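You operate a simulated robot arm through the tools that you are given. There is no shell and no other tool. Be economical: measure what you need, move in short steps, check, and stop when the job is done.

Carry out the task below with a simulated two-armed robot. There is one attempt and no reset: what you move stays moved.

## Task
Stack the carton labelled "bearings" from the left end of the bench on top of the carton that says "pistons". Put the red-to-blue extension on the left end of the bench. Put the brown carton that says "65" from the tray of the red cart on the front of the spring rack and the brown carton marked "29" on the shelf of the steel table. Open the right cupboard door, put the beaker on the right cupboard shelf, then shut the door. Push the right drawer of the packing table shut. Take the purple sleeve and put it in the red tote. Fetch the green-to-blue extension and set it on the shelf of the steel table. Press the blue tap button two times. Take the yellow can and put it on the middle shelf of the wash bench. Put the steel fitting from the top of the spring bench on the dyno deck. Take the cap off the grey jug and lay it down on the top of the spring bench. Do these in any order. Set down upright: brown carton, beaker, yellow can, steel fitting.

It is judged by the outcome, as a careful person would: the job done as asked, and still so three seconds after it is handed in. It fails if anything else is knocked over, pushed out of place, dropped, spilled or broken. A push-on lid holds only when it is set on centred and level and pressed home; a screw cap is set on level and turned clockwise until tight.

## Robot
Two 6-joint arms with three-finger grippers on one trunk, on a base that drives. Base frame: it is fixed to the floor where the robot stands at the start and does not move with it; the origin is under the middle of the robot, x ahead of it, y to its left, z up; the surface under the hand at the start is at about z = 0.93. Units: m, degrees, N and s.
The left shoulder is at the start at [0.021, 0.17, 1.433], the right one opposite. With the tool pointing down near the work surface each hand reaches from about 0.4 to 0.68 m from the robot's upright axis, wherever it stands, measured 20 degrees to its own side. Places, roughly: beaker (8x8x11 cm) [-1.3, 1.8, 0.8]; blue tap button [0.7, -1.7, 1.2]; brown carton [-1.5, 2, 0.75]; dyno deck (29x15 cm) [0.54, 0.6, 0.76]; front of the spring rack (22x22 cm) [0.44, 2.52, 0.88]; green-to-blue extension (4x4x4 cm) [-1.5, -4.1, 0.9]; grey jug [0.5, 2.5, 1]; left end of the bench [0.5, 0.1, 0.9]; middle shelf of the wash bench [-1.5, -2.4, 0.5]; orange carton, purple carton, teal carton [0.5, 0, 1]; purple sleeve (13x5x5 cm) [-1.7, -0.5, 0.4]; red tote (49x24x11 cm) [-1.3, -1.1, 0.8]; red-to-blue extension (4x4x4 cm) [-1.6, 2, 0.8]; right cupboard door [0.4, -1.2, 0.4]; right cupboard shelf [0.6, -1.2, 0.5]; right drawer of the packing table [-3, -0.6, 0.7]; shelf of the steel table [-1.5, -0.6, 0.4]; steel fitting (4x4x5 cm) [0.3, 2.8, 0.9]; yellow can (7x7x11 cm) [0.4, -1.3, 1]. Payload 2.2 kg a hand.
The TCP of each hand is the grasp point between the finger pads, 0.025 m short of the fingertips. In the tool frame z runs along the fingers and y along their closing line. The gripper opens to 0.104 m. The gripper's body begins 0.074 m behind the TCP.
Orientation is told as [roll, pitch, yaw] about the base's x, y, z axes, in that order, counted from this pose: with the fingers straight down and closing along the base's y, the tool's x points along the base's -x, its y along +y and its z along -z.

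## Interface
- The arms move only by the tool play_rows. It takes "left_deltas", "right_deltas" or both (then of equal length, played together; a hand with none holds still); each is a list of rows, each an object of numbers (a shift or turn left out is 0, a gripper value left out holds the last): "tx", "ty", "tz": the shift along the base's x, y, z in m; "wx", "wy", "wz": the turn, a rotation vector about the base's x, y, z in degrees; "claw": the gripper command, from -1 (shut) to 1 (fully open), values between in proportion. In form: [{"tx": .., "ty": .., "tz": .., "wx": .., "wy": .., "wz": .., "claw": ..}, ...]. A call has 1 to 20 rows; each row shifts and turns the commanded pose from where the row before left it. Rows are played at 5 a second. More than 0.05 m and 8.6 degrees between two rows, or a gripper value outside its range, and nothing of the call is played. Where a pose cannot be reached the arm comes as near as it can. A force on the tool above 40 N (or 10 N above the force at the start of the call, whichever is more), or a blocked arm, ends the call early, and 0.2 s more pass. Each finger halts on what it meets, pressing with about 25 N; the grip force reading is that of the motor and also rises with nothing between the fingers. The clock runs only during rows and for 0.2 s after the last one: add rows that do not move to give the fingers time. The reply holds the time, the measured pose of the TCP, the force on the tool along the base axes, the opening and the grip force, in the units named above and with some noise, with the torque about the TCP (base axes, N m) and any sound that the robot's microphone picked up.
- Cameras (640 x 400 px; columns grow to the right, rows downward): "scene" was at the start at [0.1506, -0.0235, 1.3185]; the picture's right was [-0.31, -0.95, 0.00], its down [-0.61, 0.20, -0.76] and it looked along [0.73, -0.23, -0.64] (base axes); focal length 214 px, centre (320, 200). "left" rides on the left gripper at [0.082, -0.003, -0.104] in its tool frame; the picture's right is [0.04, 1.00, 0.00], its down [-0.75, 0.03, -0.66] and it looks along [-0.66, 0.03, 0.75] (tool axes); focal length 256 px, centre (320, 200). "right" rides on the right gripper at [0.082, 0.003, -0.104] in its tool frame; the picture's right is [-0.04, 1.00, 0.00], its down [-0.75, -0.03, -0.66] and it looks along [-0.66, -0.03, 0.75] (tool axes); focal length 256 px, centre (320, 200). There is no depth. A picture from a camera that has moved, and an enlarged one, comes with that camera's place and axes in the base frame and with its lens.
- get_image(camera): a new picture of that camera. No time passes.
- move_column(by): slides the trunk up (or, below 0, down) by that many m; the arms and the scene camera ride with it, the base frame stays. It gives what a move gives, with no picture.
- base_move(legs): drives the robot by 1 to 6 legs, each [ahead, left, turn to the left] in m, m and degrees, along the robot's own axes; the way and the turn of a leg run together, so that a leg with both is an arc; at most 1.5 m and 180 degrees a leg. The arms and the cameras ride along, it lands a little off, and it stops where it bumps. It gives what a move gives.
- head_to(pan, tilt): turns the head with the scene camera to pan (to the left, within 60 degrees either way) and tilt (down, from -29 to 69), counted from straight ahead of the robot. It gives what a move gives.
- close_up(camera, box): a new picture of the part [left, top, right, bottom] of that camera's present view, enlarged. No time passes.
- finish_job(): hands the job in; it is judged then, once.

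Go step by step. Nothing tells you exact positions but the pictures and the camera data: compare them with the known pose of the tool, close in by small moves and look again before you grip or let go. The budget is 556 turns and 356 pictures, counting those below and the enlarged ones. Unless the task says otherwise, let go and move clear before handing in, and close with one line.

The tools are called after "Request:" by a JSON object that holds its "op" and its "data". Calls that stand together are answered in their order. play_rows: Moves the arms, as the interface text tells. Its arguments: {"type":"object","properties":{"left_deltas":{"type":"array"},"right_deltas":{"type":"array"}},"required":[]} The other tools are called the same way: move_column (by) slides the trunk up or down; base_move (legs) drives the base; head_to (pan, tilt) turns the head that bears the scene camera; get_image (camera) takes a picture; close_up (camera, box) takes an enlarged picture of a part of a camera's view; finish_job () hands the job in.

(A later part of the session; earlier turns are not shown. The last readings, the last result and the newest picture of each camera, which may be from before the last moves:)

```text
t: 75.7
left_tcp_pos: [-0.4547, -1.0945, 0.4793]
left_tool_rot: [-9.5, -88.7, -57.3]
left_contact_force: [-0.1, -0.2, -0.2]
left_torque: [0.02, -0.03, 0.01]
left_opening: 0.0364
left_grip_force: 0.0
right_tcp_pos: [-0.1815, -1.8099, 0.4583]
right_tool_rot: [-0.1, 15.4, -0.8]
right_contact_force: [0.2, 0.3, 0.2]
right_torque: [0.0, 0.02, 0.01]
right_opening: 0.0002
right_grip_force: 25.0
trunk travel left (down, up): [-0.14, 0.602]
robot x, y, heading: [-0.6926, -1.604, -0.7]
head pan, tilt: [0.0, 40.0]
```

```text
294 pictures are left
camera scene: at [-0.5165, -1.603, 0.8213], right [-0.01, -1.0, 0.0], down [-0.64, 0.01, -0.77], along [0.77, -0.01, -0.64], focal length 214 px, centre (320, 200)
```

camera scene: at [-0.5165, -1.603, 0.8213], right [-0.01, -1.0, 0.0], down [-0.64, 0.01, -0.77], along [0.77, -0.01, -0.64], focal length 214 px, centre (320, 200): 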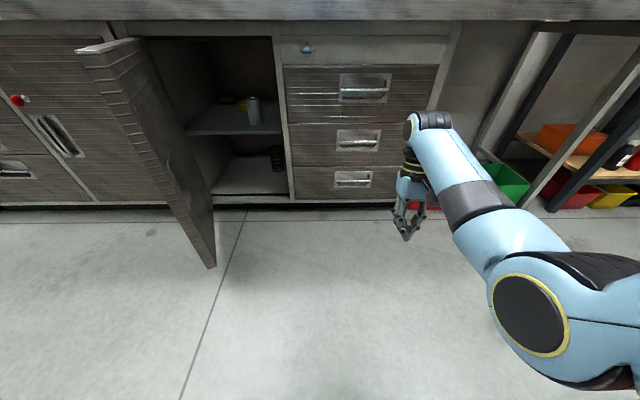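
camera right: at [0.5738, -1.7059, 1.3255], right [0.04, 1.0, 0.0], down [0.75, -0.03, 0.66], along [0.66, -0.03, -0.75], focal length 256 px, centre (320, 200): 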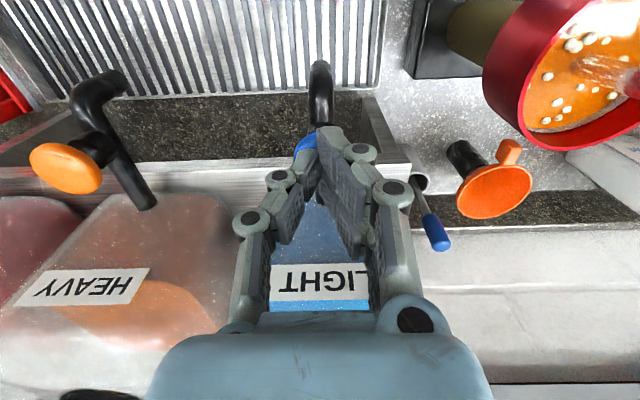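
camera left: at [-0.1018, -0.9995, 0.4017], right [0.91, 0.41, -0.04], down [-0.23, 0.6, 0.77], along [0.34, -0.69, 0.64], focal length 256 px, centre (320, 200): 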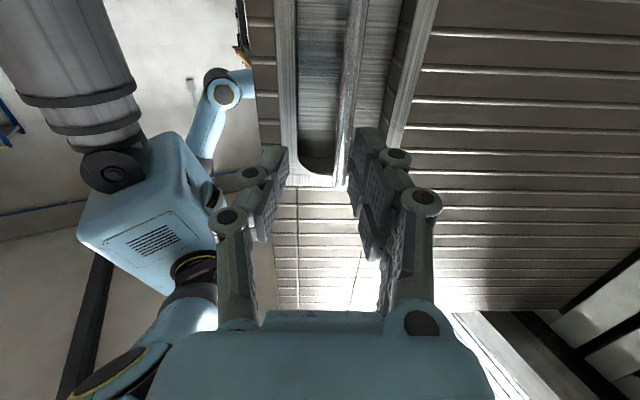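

Request:
{"op": "play_rows", "data": {"left_deltas": [{"wz": 8.2, "tx": 0.015, "ty": -0.018, "claw": 1}, {"wz": 8.2, "tx": 0.015, "ty": -0.018}, {"wz": 8.2, "tx": 0.015, "ty": -0.018}, {"wz": 8.2, "tx": 0.015, "ty": -0.018}, {"wz": 8.2, "tx": 0.015, "ty": -0.018}, {"wz": 8.2, "tx": 0.015, "ty": -0.018}, {"wz": 8.2, "tx": 0.015, "ty": -0.018}, {"wz": 8.2, "tx": 0.015, "ty": -0.018}, {"wy": 8, "tx": 0.015, "ty": -0.018}, {"wy": 8, "tx": 0.015, "ty": -0.018}, {"wy": 8, "tx": 0.015, "ty": -0.018}, {"wy": 8, "tx": 0.015, "ty": -0.018}, {"wy": 8, "tx": 0.015, "ty": -0.018}, {"wy": 8, "tx": 0.015, "ty": -0.018}, {"wy": 8, "tx": 0.015, "ty": -0.018}, {"wy": 8, "tx": 0.015, "ty": -0.018}, {"wy": 8, "tx": 0.015}, {"wy": 8}, {"wy": 8}, {}]}}

Request:
{"op": "move_column", "data": {"by": 0.4}}

Request:
{"op": "move_column", "data": {"by": 0.1}}

```text
t: 79.9
left_tcp_pos: [-0.2606, -1.3349, 0.3912]
left_tool_rot: [11.4, -19.7, 4.1]
left_contact_force: [0.0, 0.1, -0.7]
left_torque: [-0.05, -0.03, -0.01]
left_opening: 0.1041
left_grip_force: 0.1
left hand out of reach, approached as far as the arm can: row 10, 11, 12, 13, 14, 15, 16, 17, 18, 19
right_tcp_pos: [-0.1811, -1.8102, 0.4577]
right_tool_rot: [-0.1, 15.4, -0.9]
right_contact_force: [-0.3, 0.9, -0.2]
right_torque: [0.04, -0.02, -0.01]
right_opening: 0.0
right_grip_force: 25.1
trunk travel left (down, up): [-0.14, 0.602]
robot x, y, heading: [-0.6924, -1.6033, -0.7]
head pan, tilt: [0.0, 40.0]
```

```text
t: 83.8
left_tcp_pos: [-0.1928, -1.3353, 0.9056]
left_tool_rot: [9.7, -35.3, 4.9]
left_contact_force: [0.0, 0.3, -0.2]
left_torque: [0.01, 0.0, 0.0]
left_opening: 0.1039
left_grip_force: 0.1
right_tcp_pos: [-0.1811, -1.8109, 0.8572]
right_tool_rot: [-0.1, 15.4, -0.8]
right_contact_force: [0.4, 0.0, 0.3]
right_torque: [0.01, 0.03, -0.02]
right_opening: 0.0001
right_grip_force: 24.9
trunk travel left (down, up): [-0.54, 0.202]
robot x, y, heading: [-0.6937, -1.6018, -1.0]
head pan, tilt: [0.0, 40.0]
```

```text
t: 85.1
left_tcp_pos: [-0.1928, -1.3354, 1.0062]
left_tool_rot: [9.7, -35.3, 4.9]
left_contact_force: [0.1, -0.5, -0.3]
left_torque: [-0.02, 0.0, 0.04]
left_opening: 0.1038
left_grip_force: 0.0
right_tcp_pos: [-0.1813, -1.8101, 0.9571]
right_tool_rot: [-0.1, 15.3, -0.7]
right_contact_force: [0.3, 0.0, -0.4]
right_torque: [-0.02, -0.01, 0.01]
right_opening: 0.0
right_grip_force: 25.2
trunk travel left (down, up): [-0.64, 0.102]
robot x, y, heading: [-0.6883, -1.6023, -0.5]
head pan, tilt: [0.0, 40.0]
```

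Request:
{"op": "play_rows", "data": {"left_deltas": [{"wz": -4.9, "tx": 0.03, "ty": -0.02}, {"wy": 8.5, "tx": 0.03, "ty": -0.02}, {"wy": 8.5, "tx": 0.02, "ty": -0.02}, {"wy": 8.5, "tx": 0.02}, {"wy": 8.5}, {"wy": 1.3, "wx": -4}, {"wx": -5.7}, {"tz": 0.03}, {}], "right_deltas": [{"wy": -5}, {"wy": -5}, {"wy": -5.4}, {"claw": 1}, {}, {}, {}, {}, {}]}}

Request:
{"op": "get_image", "data": {"camera": "scene"}}

```text
t: 87.1
left_tcp_pos: [-0.0875, -1.3911, 1.0108]
left_tool_rot: [11.8, -1.8, 3.4]
left_contact_force: [0.7, 0.1, -0.6]
left_torque: [0.0, -0.05, 0.01]
left_opening: 0.1041
left_grip_force: 0.1
left hand out of reach, approached as far as the arm can: row 1, 2, 6, 7, 8
right_tcp_pos: [-0.1808, -1.8099, 0.9587]
right_tool_rot: [0.1, 0.1, -0.7]
right_contact_force: [0.3, 0.5, -1.0]
right_torque: [-0.01, 0.0, 0.01]
right_opening: 0.104
right_grip_force: 0.0
trunk travel left (down, up): [-0.64, 0.102]
robot x, y, heading: [-0.6888, -1.602, -0.8]
head pan, tilt: [0.0, 40.0]
```

```text
293 pictures are left
camera scene: at [-0.5369, -1.6026, 1.3337], right [-0.01, -1.0, 0.0], down [-0.64, 0.01, -0.77], along [0.77, -0.01, -0.64], focal length 214 px, centre (320, 200)
```

scene: 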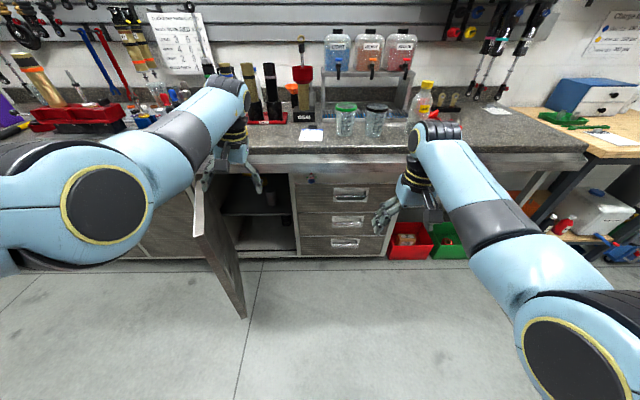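

Request:
{"op": "play_rows", "data": {"left_deltas": [{"tx": -0.03, "ty": 0.02, "tz": -0.02}, {"wz": -3.4}, {"wy": 1.8}, {"wx": -6}, {"wx": -5.8}, {}]}}

Request:
{"op": "get_image", "data": {"camera": "left"}}

```text
t: 88.5
left_tcp_pos: [-0.0881, -1.4026, 0.9664]
left_tool_rot: [11.8, 0.0, -0.1]
left_contact_force: [0.7, -0.4, -1.0]
left_torque: [0.0, 0.03, 0.01]
left_opening: 0.1039
left_grip_force: 0.0
left hand out of reach, approached as far as the arm can: row 1, 2, 4, 5
right_tcp_pos: [-0.1813, -1.8089, 0.9584]
right_tool_rot: [0.1, 0.0, -0.7]
right_contact_force: [0.5, 0.2, -0.2]
right_torque: [0.01, 0.01, 0.02]
right_opening: 0.1043
right_grip_force: 0.0
trunk travel left (down, up): [-0.64, 0.102]
robot x, y, heading: [-0.6894, -1.5982, -0.8]
head pan, tilt: [0.0, 40.0]
```

```text
292 pictures are left
camera left: at [-0.17, -1.4277, 1.0683], right [-0.04, 0.98, 0.2], down [0.75, -0.11, 0.65], along [0.66, 0.18, -0.73], focal length 256 px, centre (320, 200)
```

left: 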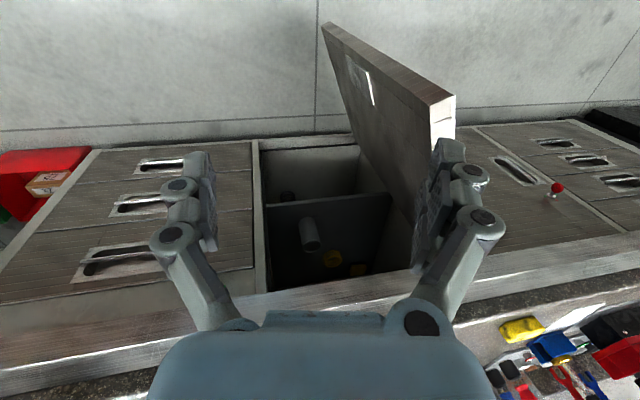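

Request:
{"op": "play_rows", "data": {"left_deltas": [{"ty": 0.04, "tz": -0.03}, {"ty": 0.04, "tz": -0.03}, {"wx": -4}, {"wx": -4}, {"wx": -3.8}, {}]}}

Request:
{"op": "head_to", "data": {"pan": 20, "tilt": 30}}

Request:
{"op": "get_image", "data": {"camera": "scene"}}

```text
t: 89.9
left_tcp_pos: [-0.0961, -1.3401, 0.9046]
left_tool_rot: [13.2, -0.3, -2.4]
left_contact_force: [-0.8, 0.1, 1.1]
left_torque: [0.0, -0.03, 0.0]
left_opening: 0.1041
left_grip_force: 0.1
left hand out of reach, approached as far as the arm can: row 1, 2, 3, 4, 5
right_tcp_pos: [-0.1809, -1.81, 0.958]
right_tool_rot: [0.3, -0.1, -0.6]
right_contact_force: [0.6, -0.9, -0.3]
right_torque: [-0.02, 0.03, 0.03]
right_opening: 0.1038
right_grip_force: 0.0
trunk travel left (down, up): [-0.64, 0.102]
robot x, y, heading: [-0.6894, -1.6031, -0.6]
head pan, tilt: [0.0, 40.0]
```

```text
t: 90.7
left_tcp_pos: [-0.0952, -1.3411, 0.9059]
left_tool_rot: [13.2, -0.3, -2.5]
left_contact_force: [0.0, 0.4, 0.8]
left_torque: [0.0, 0.0, 0.04]
left_opening: 0.104
left_grip_force: 0.0
right_tcp_pos: [-0.1815, -1.8094, 0.9583]
right_tool_rot: [0.2, -0.1, -0.7]
right_contact_force: [0.2, 0.5, -0.9]
right_torque: [0.03, 0.0, -0.01]
right_opening: 0.1038
right_grip_force: 0.1
trunk travel left (down, up): [-0.64, 0.102]
robot x, y, heading: [-0.6918, -1.6021, -0.5]
head pan, tilt: [20.0, 30.0]
```

```text
291 pictures are left
camera scene: at [-0.5367, -1.5721, 1.349], right [0.33, -0.94, 0.0], down [-0.47, -0.17, -0.87], along [0.82, 0.29, -0.5], focal length 214 px, centre (320, 200)
```

scene: 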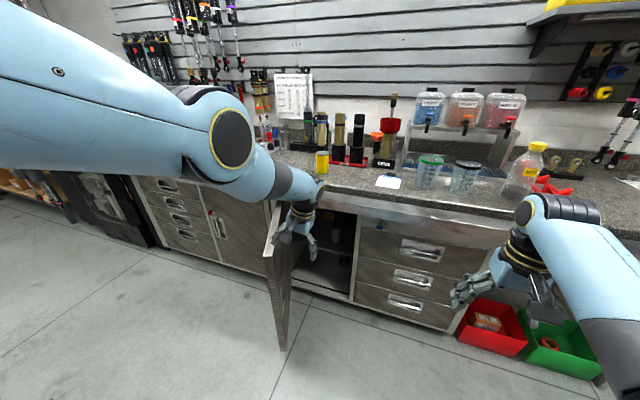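

The left wrist is stuck at a joint limit from the earlier turn. I tilt the hand back up, remove the roll there, then point it down again.

Request:
{"op": "play_rows", "data": {"left_deltas": [{"wy": -8, "tx": -0.02}, {"wy": -8, "tx": -0.02}, {"wy": -8, "ty": 0.03}, {"wy": -8, "ty": 0.03}, {"wy": -8}, {"wx": -5, "wz": -4}, {"wx": -5, "wz": -4}, {}]}}

```text
t: 92.5
left_tcp_pos: [-0.0421, -1.2985, 0.8432]
left_tool_rot: [11.4, -41.6, -7.4]
left_contact_force: [-0.5, 0.3, 0.6]
left_torque: [-0.04, 0.0, -0.07]
left_opening: 0.104
left_grip_force: 0.0
left hand out of reach, approached as far as the arm can: row 1, 2, 3, 4, 5, 7
right_tcp_pos: [-0.1806, -1.809, 0.9572]
right_tool_rot: [-0.1, 0.0, -0.7]
right_contact_force: [-0.1, -0.2, 0.5]
right_torque: [-0.01, 0.0, 0.0]
right_opening: 0.1038
right_grip_force: 0.1
trunk travel left (down, up): [-0.64, 0.102]
robot x, y, heading: [-0.6925, -1.6028, -0.6]
head pan, tilt: [20.0, 30.0]
```

Request:
{"op": "play_rows", "data": {"left_deltas": [{"wy": -8, "tx": 0.03}, {"wy": -8, "tx": 0.03}, {"wy": -8, "tx": 0.03}, {"wy": -8, "tx": 0.02}, {"wy": -8}, {"wy": -8}, {}]}}

Request:
{"op": "get_image", "data": {"camera": "scene"}}

```text
t: 94.1
left_tcp_pos: [-0.0211, -1.2793, 0.8741]
left_tool_rot: [13.7, -55.4, -7.9]
left_contact_force: [-0.2, 0.3, 0.4]
left_torque: [0.0, 0.0, 0.02]
left_opening: 0.1041
left_grip_force: 0.0
left hand out of reach, approached as far as the arm can: row 1, 2, 3, 4, 5, 6
right_tcp_pos: [-0.1819, -1.8094, 0.9575]
right_tool_rot: [0.2, 0.0, -0.7]
right_contact_force: [0.7, -0.7, 0.0]
right_torque: [-0.02, -0.01, -0.01]
right_opening: 0.1041
right_grip_force: 0.0
trunk travel left (down, up): [-0.64, 0.102]
robot x, y, heading: [-0.693, -1.6028, -0.8]
head pan, tilt: [20.0, 30.0]
```

```text
290 pictures are left
camera scene: at [-0.5367, -1.572, 1.3491], right [0.33, -0.94, 0.0], down [-0.47, -0.17, -0.87], along [0.82, 0.29, -0.5], focal length 214 px, centre (320, 200)
```

scene: 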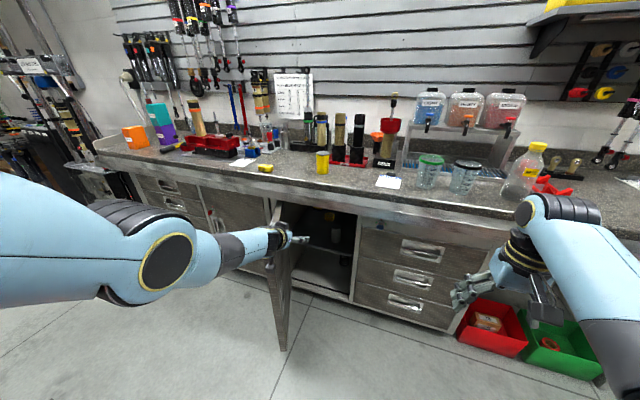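

Request:
{"op": "play_rows", "data": {"left_deltas": [{"ty": 0.04, "tz": 0.02}, {"ty": 0.04, "tz": 0.02}, {"ty": 0.04, "tz": 0.02}, {"ty": 0.04, "tz": 0.02}, {"ty": 0.04, "tz": 0.02}, {}]}}

Request:
{"op": "get_image", "data": {"camera": "scene"}}

```text
t: 95.5
left_tcp_pos: [-0.0045, -1.1265, 0.9513]
left_tool_rot: [13.8, -55.4, -7.7]
left_contact_force: [-0.3, -0.6, 0.3]
left_torque: [0.0, 0.01, 0.03]
left_opening: 0.1041
left_grip_force: 0.1
left hand out of reach, approached as far as the arm can: row 1, 2, 3
right_tcp_pos: [-0.1825, -1.8106, 0.9574]
right_tool_rot: [0.0, 0.0, -0.8]
right_contact_force: [-0.5, 0.0, 0.2]
right_torque: [0.02, -0.03, 0.0]
right_opening: 0.104
right_grip_force: 0.0
trunk travel left (down, up): [-0.64, 0.102]
robot x, y, heading: [-0.692, -1.6028, -0.5]
head pan, tilt: [20.0, 30.0]
```

```text
289 pictures are left
camera scene: at [-0.537, -1.572, 1.3491], right [0.33, -0.94, 0.0], down [-0.47, -0.17, -0.87], along [0.82, 0.29, -0.5], focal length 214 px, centre (320, 200)
```

scene: 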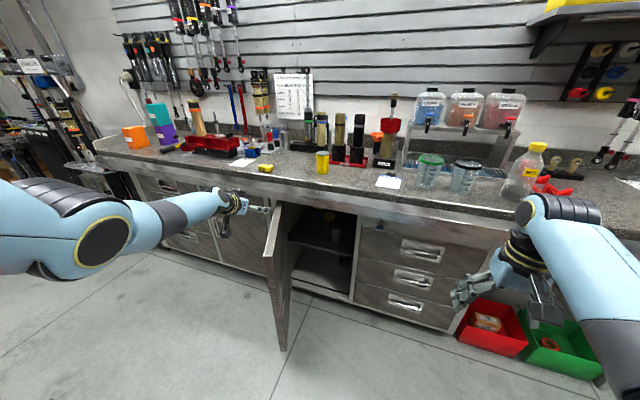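

Reachable again here. I now pitch back down while drawing the hand in.

Request:
{"op": "play_rows", "data": {"left_deltas": [{"tz": 0.03, "wz": 7.7}, {"tz": 0.03, "wy": 8}, {"wy": 8, "tx": -0.02}, {"wy": 8, "tx": -0.03}, {"wy": 8, "tx": -0.03}, {"wy": 8, "tx": -0.03}, {"wy": 8, "tx": -0.02}, {"wy": 7.4}, {"wx": -7}, {"wx": -6.8}, {}]}}

Request:
{"op": "get_image", "data": {"camera": "scene"}}

```text
t: 97.9
left_tcp_pos: [-0.1376, -1.1289, 1.0115]
left_tool_rot: [-0.1, 0.0, -0.1]
left_contact_force: [0.2, -0.2, 0.0]
left_torque: [-0.01, 0.05, -0.02]
left_opening: 0.104
left_grip_force: 0.0
right_tcp_pos: [-0.1812, -1.809, 0.9579]
right_tool_rot: [0.2, 0.1, -0.7]
right_contact_force: [-0.1, 0.6, 0.0]
right_torque: [0.0, 0.02, 0.0]
right_opening: 0.1041
right_grip_force: 0.1
trunk travel left (down, up): [-0.64, 0.102]
robot x, y, heading: [-0.692, -1.6018, -0.7]
head pan, tilt: [20.0, 30.0]
```

```text
288 pictures are left
camera scene: at [-0.5369, -1.5721, 1.3491], right [0.33, -0.94, 0.0], down [-0.47, -0.17, -0.87], along [0.82, 0.29, -0.5], focal length 214 px, centre (320, 200)
```

scene: 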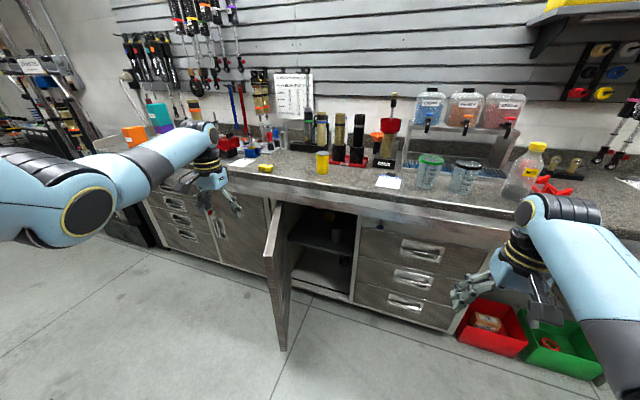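

Left hand is reset, pointing down. Now I measure the yellow can.

Request:
{"op": "close_up", "data": {"camera": "scene", "box": [280, 130, 360, 190]}}

```text
6.67 times, centred on (320, 160) of scene
camera zoom: at [-0.5369, -1.5721, 1.3491], right [0.33, -0.94, 0.0], down [-0.47, -0.17, -0.87], along [0.82, 0.29, -0.5], focal length 1430 px, centre (320, 467)
```

zoom: 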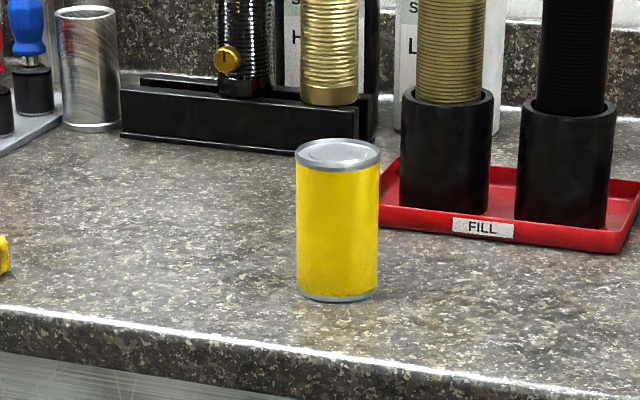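

Can at (0.396, -1.259), top 1.036. I raise both hands before driving in, since cups stand under where the right hand will be.

Request:
{"op": "move_column", "data": {"by": 0.1}}

Request:
{"op": "play_rows", "data": {"right_deltas": [{"tz": 0.03}, {"tz": 0.03, "tx": 0.02}, {"tz": 0.03, "tx": 0.02}, {"tz": 0.03, "ty": -0.02}, {}]}}

Request:
{"op": "base_move", "data": {"legs": [[0.53, 0, 0.7]]}}

Request:
{"op": "get_image", "data": {"camera": "scene"}}

Request:
{"op": "get_image", "data": {"camera": "left"}}

```text
t: 99.2
left_tcp_pos: [-0.137, -1.1276, 1.1142]
left_tool_rot: [-0.2, 0.1, 0.0]
left_contact_force: [0.2, 0.4, 0.1]
left_torque: [0.01, 0.05, -0.04]
left_opening: 0.1042
left_grip_force: 0.1
right_tcp_pos: [-0.1816, -1.8097, 1.0578]
right_tool_rot: [0.1, -0.2, -0.7]
right_contact_force: [0.2, 0.0, -0.4]
right_torque: [0.0, 0.0, -0.03]
right_opening: 0.1038
right_grip_force: 0.0
trunk travel left (down, up): [-0.74, 0.002]
robot x, y, heading: [-0.6903, -1.6053, -0.8]
head pan, tilt: [20.0, 30.0]
```

```text
t: 100.4
left_tcp_pos: [-0.1361, -1.1271, 1.113]
left_tool_rot: [-0.2, -0.1, -0.1]
left_contact_force: [0.3, -0.2, -0.8]
left_torque: [0.0, 0.01, -0.01]
left_opening: 0.1036
left_grip_force: 0.1
right_tcp_pos: [-0.1417, -1.8269, 1.1771]
right_tool_rot: [0.1, 0.1, -0.7]
right_contact_force: [0.6, -0.4, -0.4]
right_torque: [-0.01, 0.04, 0.0]
right_opening: 0.1039
right_grip_force: 0.1
trunk travel left (down, up): [-0.74, 0.002]
robot x, y, heading: [-0.6919, -1.6022, -0.6]
head pan, tilt: [20.0, 30.0]
```

```text
t: 103.5
left_tcp_pos: [0.3932, -1.1323, 1.114]
left_tool_rot: [-0.1, -0.2, 0.0]
left_contact_force: [-0.2, -0.3, 0.1]
left_torque: [-0.02, 0.0, -0.03]
left_opening: 0.1042
left_grip_force: 0.0
right_tcp_pos: [0.3908, -1.8309, 1.1776]
right_tool_rot: [0.0, 0.0, -0.5]
right_contact_force: [0.7, 0.1, -0.4]
right_torque: [0.0, -0.01, -0.02]
right_opening: 0.1039
right_grip_force: 0.0
trunk travel left (down, up): [-0.74, 0.002]
robot x, y, heading: [-0.1644, -1.6066, -0.7]
head pan, tilt: [20.0, 30.0]
```

```text
286 pictures are left
camera scene: at [-0.0053, -1.5771, 1.4492], right [0.33, -0.94, 0.0], down [-0.47, -0.17, -0.87], along [0.82, 0.29, -0.5], focal length 214 px, centre (320, 200)
```

scene: 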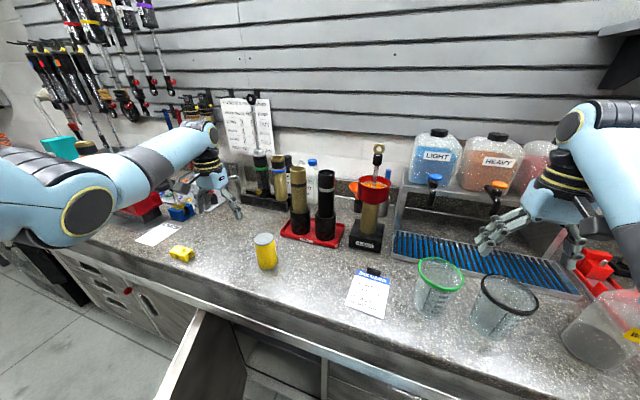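

```text
285 pictures are left
camera left: at [0.3116, -1.1359, 1.2179], right [-0.04, 1.0, 0.0], down [0.75, 0.03, 0.66], along [0.66, 0.03, -0.75], focal length 256 px, centre (320, 200)
```

left: 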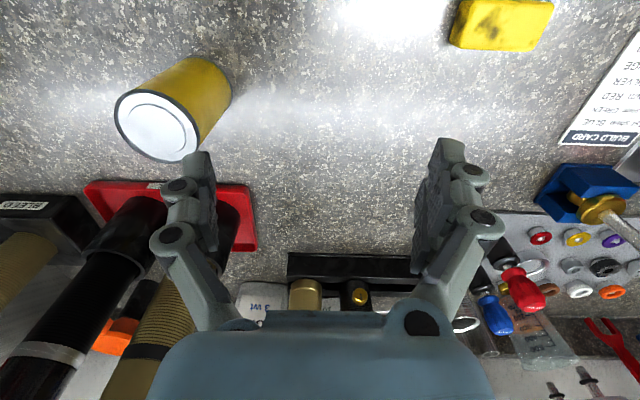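

Request:
{"op": "play_rows", "data": {"left_deltas": [{"ty": -0.042, "tx": 0.003}, {"ty": -0.042, "tx": 0.002}, {"ty": -0.041, "tx": 0.002}, {}]}}

Request:
{"op": "get_image", "data": {"camera": "left"}}

```text
t: 104.5
left_tcp_pos: [0.3966, -1.2582, 1.1136]
left_tool_rot: [-0.2, -0.1, 0.1]
left_contact_force: [0.3, 0.3, 0.2]
left_torque: [-0.04, 0.04, -0.02]
left_opening: 0.1038
left_grip_force: 0.1
right_tcp_pos: [0.3911, -1.8307, 1.1775]
right_tool_rot: [0.1, 0.0, -0.6]
right_contact_force: [-0.5, -0.2, 0.8]
right_torque: [0.01, 0.02, -0.01]
right_opening: 0.1043
right_grip_force: 0.0
trunk travel left (down, up): [-0.74, 0.002]
robot x, y, heading: [-0.1601, -1.6106, -0.6]
head pan, tilt: [20.0, 30.0]
```

```text
284 pictures are left
camera left: at [0.3143, -1.2604, 1.2174], right [-0.04, 1.0, 0.0], down [0.75, 0.03, 0.66], along [0.66, 0.03, -0.76], focal length 256 px, centre (320, 200)
```

left: 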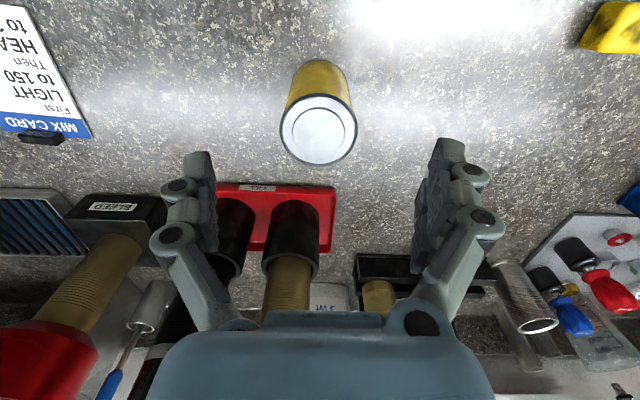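

Request:
{"op": "play_rows", "data": {"left_deltas": [{"tx": 0.005, "tz": -0.03}, {"tz": -0.03}, {"tz": -0.03}, {"tz": -0.022}, {}]}}

Request:
{"op": "get_image", "data": {"camera": "left"}}

```text
t: 105.7
left_tcp_pos: [0.4048, -1.2581, 1.0021]
left_tool_rot: [-0.2, -0.1, 0.1]
left_contact_force: [-0.1, 0.1, 0.5]
left_torque: [-0.01, -0.02, -0.03]
left_opening: 0.1038
left_grip_force: 0.2
right_tcp_pos: [0.3907, -1.8309, 1.1779]
right_tool_rot: [0.2, 0.0, -0.5]
right_contact_force: [0.5, 0.4, -0.2]
right_torque: [0.0, 0.02, 0.01]
right_opening: 0.1037
right_grip_force: 0.1
trunk travel left (down, up): [-0.74, 0.002]
robot x, y, heading: [-0.1599, -1.612, -0.5]
head pan, tilt: [20.0, 30.0]
```

```text
283 pictures are left
camera left: at [0.3225, -1.2613, 1.1069], right [-0.04, 1.0, 0.0], down [0.75, 0.03, 0.66], along [0.66, 0.03, -0.75], focal length 256 px, centre (320, 200)
```

left: 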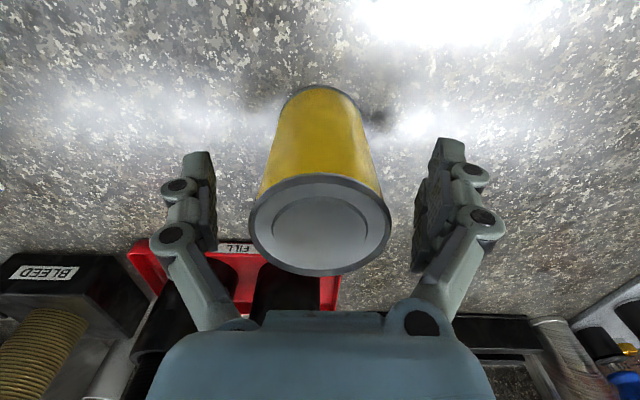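

The can must go on a middle shelf, so a straight-down grip would be bad under an upper shelf. I lift off, back up a little and tilt the hand 45° forward before gripping.

Request:
{"op": "play_rows", "data": {"left_deltas": [{"tz": 0.04}, {"tz": 0.04}, {"tz": 0.03}, {"tx": -0.03}, {}]}}

Request:
{"op": "base_move", "data": {"legs": [[-0.08, 0, 0.5]]}}

Request:
{"op": "play_rows", "data": {"left_deltas": [{"wy": -7.5}, {"wy": -7.5}, {"wy": -7.5}, {"wy": -7.5}, {"wy": -7.5}, {"wy": -7.5}, {}]}}

Request:
{"op": "get_image", "data": {"camera": "left"}}

```text
t: 106.9
left_tcp_pos: [0.3737, -1.2571, 1.1106]
left_tool_rot: [-0.1, 0.1, 0.0]
left_contact_force: [0.2, -0.2, 0.0]
left_torque: [-0.03, 0.03, -0.03]
left_opening: 0.1037
left_grip_force: 0.0
right_tcp_pos: [0.392, -1.8324, 1.1773]
right_tool_rot: [0.2, 0.2, -0.6]
right_contact_force: [0.4, 0.5, -0.5]
right_torque: [0.06, 0.05, -0.01]
right_opening: 0.1039
right_grip_force: 0.1
trunk travel left (down, up): [-0.74, 0.002]
robot x, y, heading: [-0.1596, -1.6088, -0.8]
head pan, tilt: [20.0, 30.0]
```

```text
t: 108.0
left_tcp_pos: [0.29, -1.2538, 1.1111]
left_tool_rot: [-0.1, -0.1, 0.5]
left_contact_force: [0.0, -0.3, 0.6]
left_torque: [0.0, -0.02, 0.03]
left_opening: 0.1038
left_grip_force: 0.0
right_tcp_pos: [0.3108, -1.827, 1.1772]
right_tool_rot: [0.1, -0.1, -0.2]
right_contact_force: [-0.2, 0.2, 0.2]
right_torque: [0.01, -0.06, 0.04]
right_opening: 0.1036
right_grip_force: 0.0
trunk travel left (down, up): [-0.74, 0.002]
robot x, y, heading: [-0.2406, -1.6103, -0.4]
head pan, tilt: [20.0, 30.0]
```

```text
t: 109.6
left_tcp_pos: [0.2913, -1.2537, 1.1098]
left_tool_rot: [-0.6, -45.1, 0.7]
left_contact_force: [1.1, -0.1, -0.4]
left_torque: [0.05, 0.03, -0.01]
left_opening: 0.1039
left_grip_force: 0.1
right_tcp_pos: [0.3116, -1.8283, 1.1776]
right_tool_rot: [0.3, 0.1, -0.3]
right_contact_force: [0.1, -0.4, 0.7]
right_torque: [0.02, 0.02, 0.0]
right_opening: 0.1043
right_grip_force: 0.1
trunk travel left (down, up): [-0.74, 0.002]
robot x, y, heading: [-0.2383, -1.6075, -0.2]
head pan, tilt: [20.0, 30.0]
```

```text
282 pictures are left
camera left: at [0.1595, -1.258, 1.1271], right [-0.03, 1.0, -0.04], down [0.07, 0.04, 1.0], along [1.0, 0.03, -0.07], focal length 256 px, centre (320, 200)
```

left: 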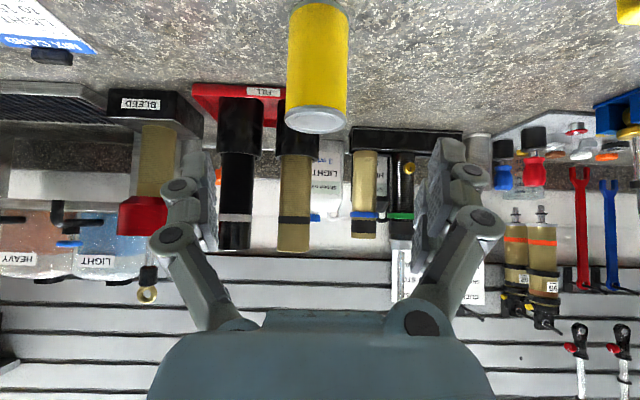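

Request:
{"op": "play_rows", "data": {"left_deltas": [{"tx": 0.027, "ty": -0.001, "tz": -0.0275}, {"tx": 0.027, "ty": -0.001, "tz": -0.0275}, {"tx": 0.027, "ty": -0.001, "tz": -0.0275}, {"tx": 0.022, "ty": -0.001, "tz": -0.0255}, {}]}}

Request:
{"op": "get_image", "data": {"camera": "left"}}

Request:
{"op": "close_up", "data": {"camera": "scene", "box": [180, 160, 340, 320]}}

```text
t: 110.8
left_tcp_pos: [0.3915, -1.257, 1.0023]
left_tool_rot: [-0.6, -45.1, 0.6]
left_contact_force: [-0.6, 0.8, -0.1]
left_torque: [-0.02, 0.03, -0.01]
left_opening: 0.1041
left_grip_force: 0.1
right_tcp_pos: [0.3105, -1.8269, 1.1789]
right_tool_rot: [0.0, 0.0, -0.1]
right_contact_force: [-0.9, -0.2, 0.3]
right_torque: [-0.02, -0.03, 0.02]
right_opening: 0.1044
right_grip_force: 0.1
trunk travel left (down, up): [-0.74, 0.002]
robot x, y, heading: [-0.239, -1.61, -0.4]
head pan, tilt: [20.0, 30.0]
```

```text
281 pictures are left
camera left: at [0.2599, -1.2624, 1.0194], right [-0.03, 1.0, -0.04], down [0.07, 0.04, 1.0], along [1.0, 0.03, -0.07], focal length 256 px, centre (320, 200)
```

left: 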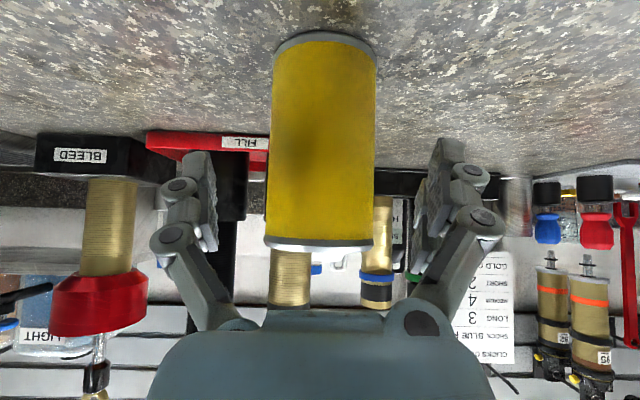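

```text
2.50 times, centred on (260, 240) of scene
camera zoom: at [-0.0872, -1.5755, 1.4494], right [0.34, -0.94, 0.0], down [-0.47, -0.17, -0.87], along [0.81, 0.29, -0.5], focal length 536 px, centre (470, 100)
```

zoom: 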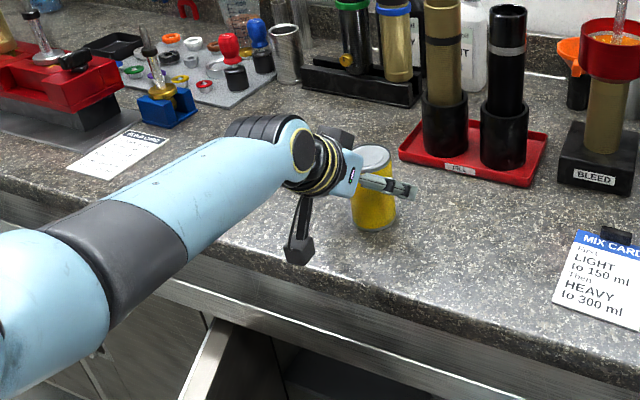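

Request:
{"op": "play_rows", "data": {"left_deltas": [{"tx": 0.012, "tz": -0.004}, {"claw": -1}, {}, {}, {}]}}

Request:
{"op": "play_rows", "data": {"left_deltas": [{"tz": 0.02}, {"tz": 0.03}, {"tz": 0.03}, {}]}}

Request:
{"op": "get_image", "data": {"camera": "left"}}

```text
t: 112.0
left_tcp_pos: [0.4053, -1.2576, 0.9996]
left_tool_rot: [-0.6, -45.0, 0.6]
left_contact_force: [-1.5, 0.2, 1.8]
left_torque: [-0.11, 0.06, -0.01]
left_opening: 0.0611
left_grip_force: 24.8
right_tcp_pos: [0.3115, -1.8274, 1.1773]
right_tool_rot: [0.1, 0.0, -0.2]
right_contact_force: [0.1, 0.5, -1.0]
right_torque: [-0.02, -0.01, 0.01]
right_opening: 0.104
right_grip_force: 0.0
trunk travel left (down, up): [-0.74, 0.002]
robot x, y, heading: [-0.2414, -1.6048, -0.1]
head pan, tilt: [20.0, 30.0]
```

```text
t: 113.0
left_tcp_pos: [0.4061, -1.2562, 1.0765]
left_tool_rot: [-0.7, -44.9, 0.7]
left_contact_force: [0.2, 1.1, -3.1]
left_torque: [0.0, -0.03, -0.02]
left_opening: 0.0607
left_grip_force: 25.2
right_tcp_pos: [0.3115, -1.8271, 1.1774]
right_tool_rot: [0.1, 0.1, -0.2]
right_contact_force: [1.2, -0.9, -0.4]
right_torque: [0.01, 0.02, 0.02]
right_opening: 0.1039
right_grip_force: 0.0
trunk travel left (down, up): [-0.74, 0.002]
robot x, y, heading: [-0.2358, -1.6127, -0.4]
head pan, tilt: [20.0, 30.0]
```

```text
279 pictures are left
camera left: at [0.2743, -1.261, 1.0931], right [-0.03, 1.0, -0.04], down [0.07, 0.04, 1.0], along [1.0, 0.03, -0.07], focal length 256 px, centre (320, 200)
```

left: 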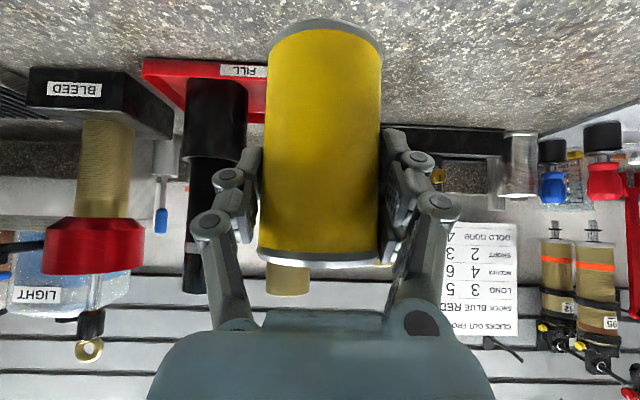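

The can is held. I back out and turn right to look at the rear row.

Request:
{"op": "base_move", "data": {"legs": [[-0.3, 0, 0]]}}

Request:
{"op": "head_to", "data": {"pan": -60, "tilt": 15}}

Request:
{"op": "get_image", "data": {"camera": "scene"}}

```text
t: 115.0
left_tcp_pos: [0.12, -1.2599, 1.0775]
left_tool_rot: [-0.5, -45.0, 0.3]
left_contact_force: [-0.2, -0.1, -3.8]
left_torque: [-0.01, 0.03, -0.03]
left_opening: 0.0607
left_grip_force: 25.4
right_tcp_pos: [0.0201, -1.8283, 1.1772]
right_tool_rot: [0.1, 0.1, -0.6]
right_contact_force: [-0.4, -1.2, -0.4]
right_torque: [-0.03, -0.01, 0.0]
right_opening: 0.1043
right_grip_force: 0.0
trunk travel left (down, up): [-0.74, 0.002]
robot x, y, heading: [-0.5302, -1.6073, -0.4]
head pan, tilt: [20.0, 30.0]
```

```text
t: 116.5
left_tcp_pos: [0.1183, -1.2607, 1.0773]
left_tool_rot: [-0.7, -45.0, 0.3]
left_contact_force: [0.3, -0.9, -3.7]
left_torque: [-0.02, 0.01, -0.02]
left_opening: 0.0607
left_grip_force: 25.0
right_tcp_pos: [0.0215, -1.8287, 1.1767]
right_tool_rot: [0.1, 0.1, -0.6]
right_contact_force: [0.9, -0.4, 0.2]
right_torque: [-0.02, 0.01, 0.0]
right_opening: 0.1042
right_grip_force: 0.1
trunk travel left (down, up): [-0.74, 0.002]
robot x, y, heading: [-0.5285, -1.6089, -0.5]
head pan, tilt: [-60.0, 15.0]
```

```text
278 pictures are left
camera scene: at [-0.4137, -1.6861, 1.4734], right [-0.87, -0.49, 0.0], down [-0.13, 0.23, -0.97], along [0.48, -0.84, -0.26], focal length 214 px, centre (320, 200)
```

scene: 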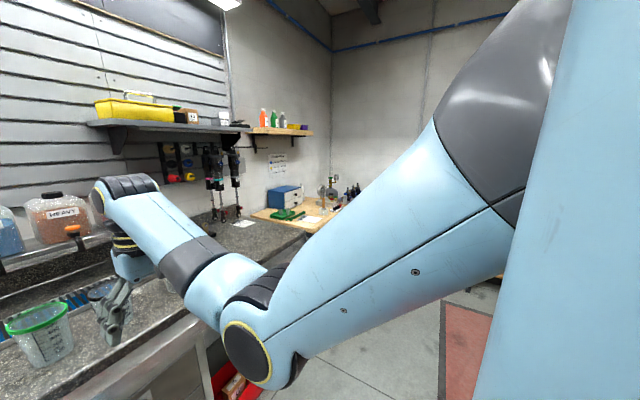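

Request:
{"op": "base_move", "data": {"legs": [[-0.1, 0, 0], [0, 0, -90]]}}

Request:
{"op": "get_image", "data": {"camera": "scene"}}

```text
t: 121.5
left_tcp_pos: [-0.3056, -2.2671, 1.0773]
left_tool_rot: [-0.5, -45.0, -91.9]
left_contact_force: [1.0, 0.0, -2.7]
left_torque: [0.02, 0.0, -0.02]
left_opening: 0.0608
left_grip_force: 24.8
right_tcp_pos: [-0.8708, -2.1483, 1.1768]
right_tool_rot: [0.1, 0.0, -92.9]
right_contact_force: [0.3, -0.1, 0.1]
right_torque: [0.0, -0.03, 0.04]
right_opening: 0.104
right_grip_force: 0.1
trunk travel left (down, up): [-0.74, 0.002]
robot x, y, heading: [-0.6274, -1.6055, -92.7]
head pan, tilt: [-60.0, 15.0]
```

```text
277 pictures are left
camera scene: at [-0.7153, -1.7171, 1.4735], right [-0.46, 0.89, 0.0], down [0.23, 0.12, -0.97], along [-0.86, -0.44, -0.26], focal length 214 px, centre (320, 200)
```

scene: 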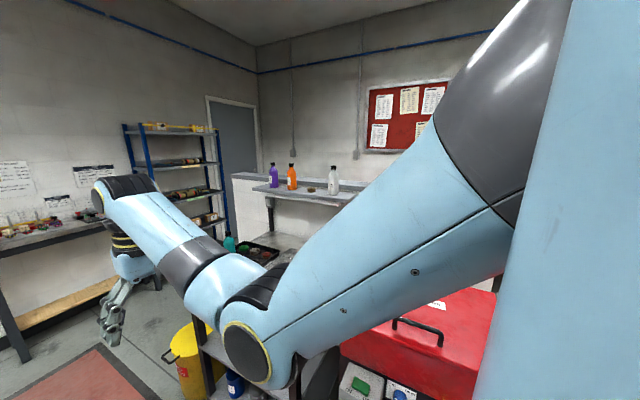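

Request:
{"op": "base_move", "data": {"legs": [[0.3, 0.0, 0]]}}

Request:
{"op": "base_move", "data": {"legs": [[0, 0.0, -87]]}}

Request:
{"op": "head_to", "data": {"pan": 0, "tilt": 30}}

Request:
{"op": "get_image", "data": {"camera": "scene"}}

```text
t: 123.5
left_tcp_pos: [-0.3109, -2.5548, 1.0768]
left_tool_rot: [-0.6, -44.8, -91.3]
left_contact_force: [-0.7, -0.8, -4.0]
left_torque: [0.01, 0.04, 0.0]
left_opening: 0.0607
left_grip_force: 25.0
right_tcp_pos: [-0.8767, -2.4415, 1.1771]
right_tool_rot: [0.1, 0.0, -92.2]
right_contact_force: [0.4, -0.2, 0.0]
right_torque: [0.0, -0.03, -0.03]
right_opening: 0.1042
right_grip_force: 0.1
trunk travel left (down, up): [-0.74, 0.002]
robot x, y, heading: [-0.6394, -1.8935, -92.1]
head pan, tilt: [-60.0, 15.0]
```

```text
t: 127.6
left_tcp_pos: [-1.2675, -2.282, 1.0773]
left_tool_rot: [-0.6, -44.9, -176.3]
left_contact_force: [0.0, -0.1, -3.3]
left_torque: [0.01, -0.02, -0.01]
left_opening: 0.0607
left_grip_force: 25.0
right_tcp_pos: [-1.2031, -1.7081, 1.1782]
right_tool_rot: [0.2, 0.0, -177.2]
right_contact_force: [-0.1, 0.6, 0.0]
right_torque: [-0.03, -0.02, 0.0]
right_opening: 0.1039
right_grip_force: 0.0
trunk travel left (down, up): [-0.74, 0.002]
robot x, y, heading: [-0.6411, -1.8974, -177.2]
head pan, tilt: [-60.0, 15.0]
```

```text
t: 128.9
left_tcp_pos: [-1.2668, -2.2816, 1.0775]
left_tool_rot: [-0.6, -44.9, -176.2]
left_contact_force: [0.1, 0.4, -2.6]
left_torque: [0.01, -0.02, 0.01]
left_opening: 0.0607
left_grip_force: 25.3
right_tcp_pos: [-1.204, -1.7068, 1.1758]
right_tool_rot: [0.1, 0.0, -177.2]
right_contact_force: [0.7, -0.9, 0.8]
right_torque: [0.0, -0.01, 0.0]
right_opening: 0.1039
right_grip_force: 0.1
trunk travel left (down, up): [-0.74, 0.002]
robot x, y, heading: [-0.6391, -1.895, -177.3]
head pan, tilt: [0.0, 30.0]
```

```text
276 pictures are left
camera scene: at [-0.8026, -1.9022, 1.4492], right [-0.05, 1.0, 0.0], down [0.5, 0.02, -0.87], along [-0.86, -0.04, -0.5], focal length 214 px, centre (320, 200)
```

scene: 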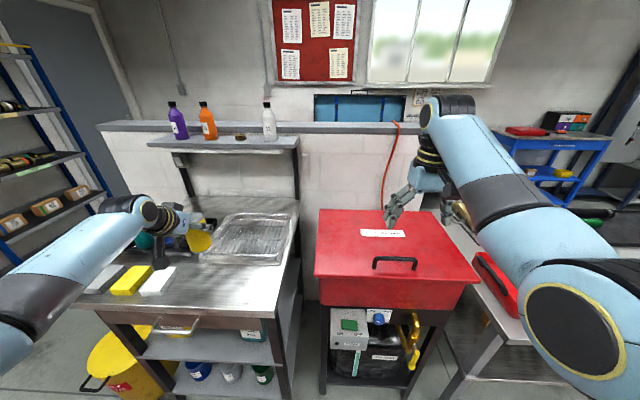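

Request:
{"op": "close_up", "data": {"camera": "scene", "box": [60, 230, 320, 400]}}

```text
2.35 times, centred on (190, 315) of scene
camera zoom: at [-0.8026, -1.9022, 1.4492], right [-0.05, 1.0, 0.0], down [0.5, 0.02, -0.87], along [-0.86, -0.04, -0.5], focal length 505 px, centre (626, -71)
```

zoom: 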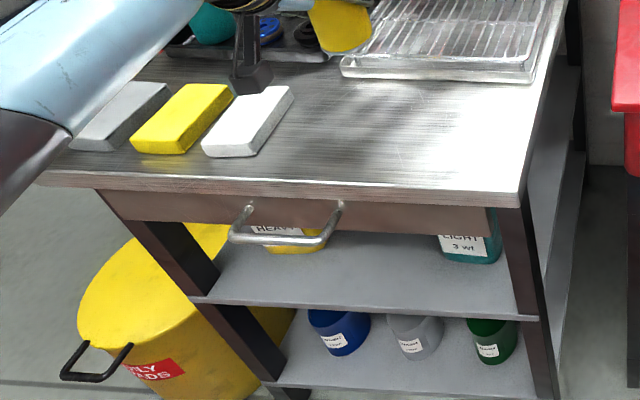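

I see the wash bench: the middle shelf is the one just below the drawer, with bottles at its back. I back off, go right-aligned, and lower the trunk to look in.

Request:
{"op": "base_move", "data": {"legs": [[-0.28, 0.2, -2.5]]}}

Request:
{"op": "move_column", "data": {"by": -0.4}}

Request:
{"op": "head_to", "data": {"pan": 15, "tilt": 20}}

Request:
{"op": "get_image", "data": {"camera": "scene"}}

```text
t: 131.1
left_tcp_pos: [-0.9978, -2.441, 1.0773]
left_tool_rot: [-0.5, -44.9, -179.5]
left_contact_force: [-1.3, 0.4, -2.9]
left_torque: [0.01, -0.02, -0.03]
left_opening: 0.0607
left_grip_force: 24.9
right_tcp_pos: [-0.9021, -1.8712, 1.1769]
right_tool_rot: [0.1, 0.0, 179.6]
right_contact_force: [0.3, -0.2, 0.4]
right_torque: [-0.01, -0.03, 0.02]
right_opening: 0.1038
right_grip_force: 0.0
trunk travel left (down, up): [-0.74, 0.002]
robot x, y, heading: [-0.3488, -2.0909, 179.8]
head pan, tilt: [0.0, 30.0]
```

```text
t: 135.0
left_tcp_pos: [-0.9968, -2.4419, 0.6763]
left_tool_rot: [-0.6, -45.1, -179.5]
left_contact_force: [-0.1, -0.1, -3.0]
left_torque: [0.0, -0.01, -0.02]
left_opening: 0.0604
left_grip_force: 24.9
right_tcp_pos: [-0.8995, -1.8711, 0.7591]
right_tool_rot: [0.1, 1.9, 179.6]
right_contact_force: [-0.8, -0.1, 0.0]
right_torque: [-0.02, -0.03, -0.02]
right_opening: 0.1037
right_grip_force: 0.1
trunk travel left (down, up): [-0.34, 0.402]
robot x, y, heading: [-0.3509, -2.0855, 179.5]
head pan, tilt: [0.0, 30.0]
```

```text
t: 135.7
left_tcp_pos: [-0.9986, -2.4415, 0.6763]
left_tool_rot: [-0.6, -44.8, -179.5]
left_contact_force: [-0.2, 0.1, -3.7]
left_torque: [0.0, 0.01, 0.02]
left_opening: 0.0607
left_grip_force: 24.7
right_tcp_pos: [-0.8991, -1.8715, 0.759]
right_tool_rot: [0.1, 1.8, 179.5]
right_contact_force: [-0.2, 0.4, -0.2]
right_torque: [0.0, -0.01, -0.01]
right_opening: 0.1041
right_grip_force: 0.0
trunk travel left (down, up): [-0.34, 0.402]
robot x, y, heading: [-0.3522, -2.0945, 179.6]
head pan, tilt: [15.0, 20.0]
```

```text
274 pictures are left
camera scene: at [-0.5207, -2.1124, 1.0595], right [-0.25, 0.97, 0.0], down [0.33, 0.09, -0.94], along [-0.91, -0.24, -0.34], focal length 214 px, centre (320, 200)
```

scene: 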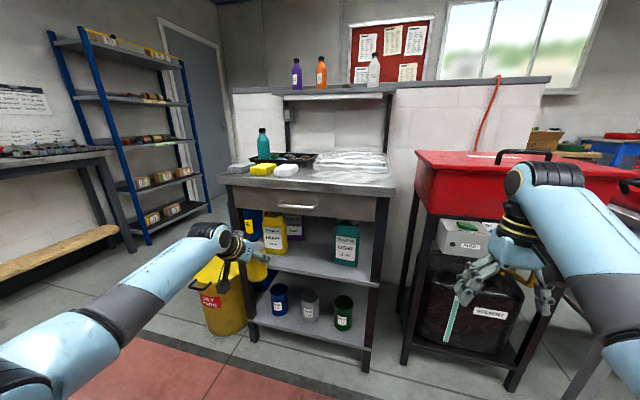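

Request:
{"op": "close_up", "data": {"camera": "scene", "box": [220, 170, 400, 300]}}

```text
3.08 times, centred on (310, 235) of scene
camera zoom: at [-0.5207, -2.1124, 1.0595], right [-0.25, 0.97, 0.0], down [0.33, 0.09, -0.94], along [-0.91, -0.24, -0.34], focal length 660 px, centre (351, 92)
```

zoom: 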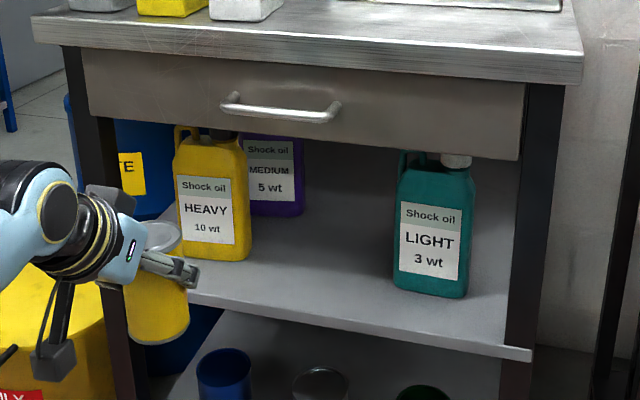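

Shelf surface about z 0.505, front edge x ≈ -1.19; free spot near (-1.24, -2.36). I lower the can to just above shelf height and approach.

Request:
{"op": "move_column", "data": {"by": -0.08}}

Request:
{"op": "base_move", "data": {"legs": [[0.1, -0.08, 0.3]]}}

Request:
{"op": "head_to", "data": {"pan": 25, "tilt": 25}}

Request:
{"op": "get_image", "data": {"camera": "scene"}}

Request:
{"op": "get_image", "data": {"camera": "left"}}

```text
t: 136.9
left_tcp_pos: [-0.9985, -2.4414, 0.5971]
left_tool_rot: [-0.7, -45.0, -179.4]
left_contact_force: [0.8, -0.7, -3.2]
left_torque: [-0.01, 0.02, 0.01]
left_opening: 0.0606
left_grip_force: 25.2
right_tcp_pos: [-0.8921, -1.8726, 0.6523]
right_tool_rot: [0.1, 4.6, 179.6]
right_contact_force: [-0.2, -1.0, -0.3]
right_torque: [-0.01, 0.01, 0.01]
right_opening: 0.1044
right_grip_force: 0.0
trunk travel left (down, up): [-0.26, 0.482]
robot x, y, heading: [-0.3493, -2.0947, 179.7]
head pan, tilt: [15.0, 20.0]
```

```text
t: 138.2
left_tcp_pos: [-1.0958, -2.3653, 0.5949]
left_tool_rot: [-0.6, -44.9, -179.0]
left_contact_force: [0.4, 0.0, -2.9]
left_torque: [0.02, -0.03, 0.01]
left_opening: 0.0606
left_grip_force: 24.8
right_tcp_pos: [-0.9954, -1.7966, 0.6502]
right_tool_rot: [0.0, 4.6, -179.9]
right_contact_force: [-1.1, 0.3, -1.3]
right_torque: [-0.01, -0.01, -0.02]
right_opening: 0.1043
right_grip_force: 0.2
trunk travel left (down, up): [-0.26, 0.482]
robot x, y, heading: [-0.4497, -2.0116, -179.6]
head pan, tilt: [15.0, 20.0]
```

```text
t: 138.9
left_tcp_pos: [-1.0951, -2.366, 0.5959]
left_tool_rot: [-0.6, -44.9, -179.0]
left_contact_force: [-0.4, 0.3, -3.0]
left_torque: [-0.03, -0.02, 0.03]
left_opening: 0.0606
left_grip_force: 24.9
right_tcp_pos: [-0.9946, -1.7956, 0.6519]
right_tool_rot: [0.1, 4.7, -180.0]
right_contact_force: [-0.1, -0.3, 0.3]
right_torque: [0.0, 0.0, 0.0]
right_opening: 0.1041
right_grip_force: 0.0
trunk travel left (down, up): [-0.26, 0.482]
robot x, y, heading: [-0.452, -2.0126, -179.7]
head pan, tilt: [25.0, 25.0]
```

```text
272 pictures are left
camera scene: at [-0.6189, -2.0488, 0.9685], right [-0.42, 0.91, 0.0], down [0.38, 0.18, -0.91], along [-0.82, -0.38, -0.42], focal length 214 px, centre (320, 200)
```

scene: 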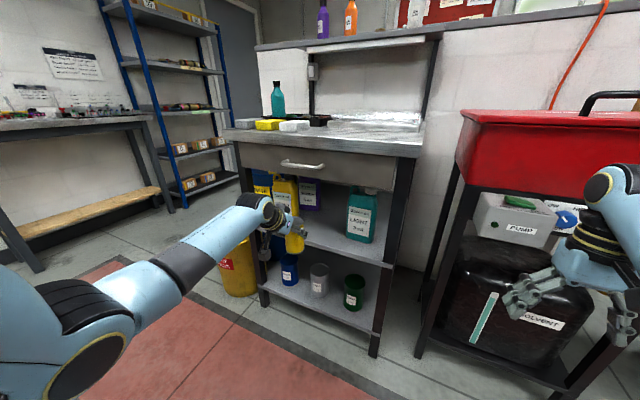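

```text
271 pictures are left
camera left: at [-0.965, -2.3626, 0.6127], right [0.04, -1.0, -0.04], down [-0.07, -0.04, 1.0], along [-1.0, -0.03, -0.07], focal length 256 px, centre (320, 200)
```

left: 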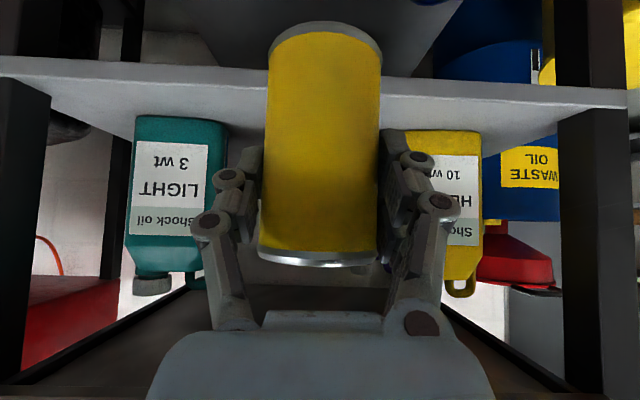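

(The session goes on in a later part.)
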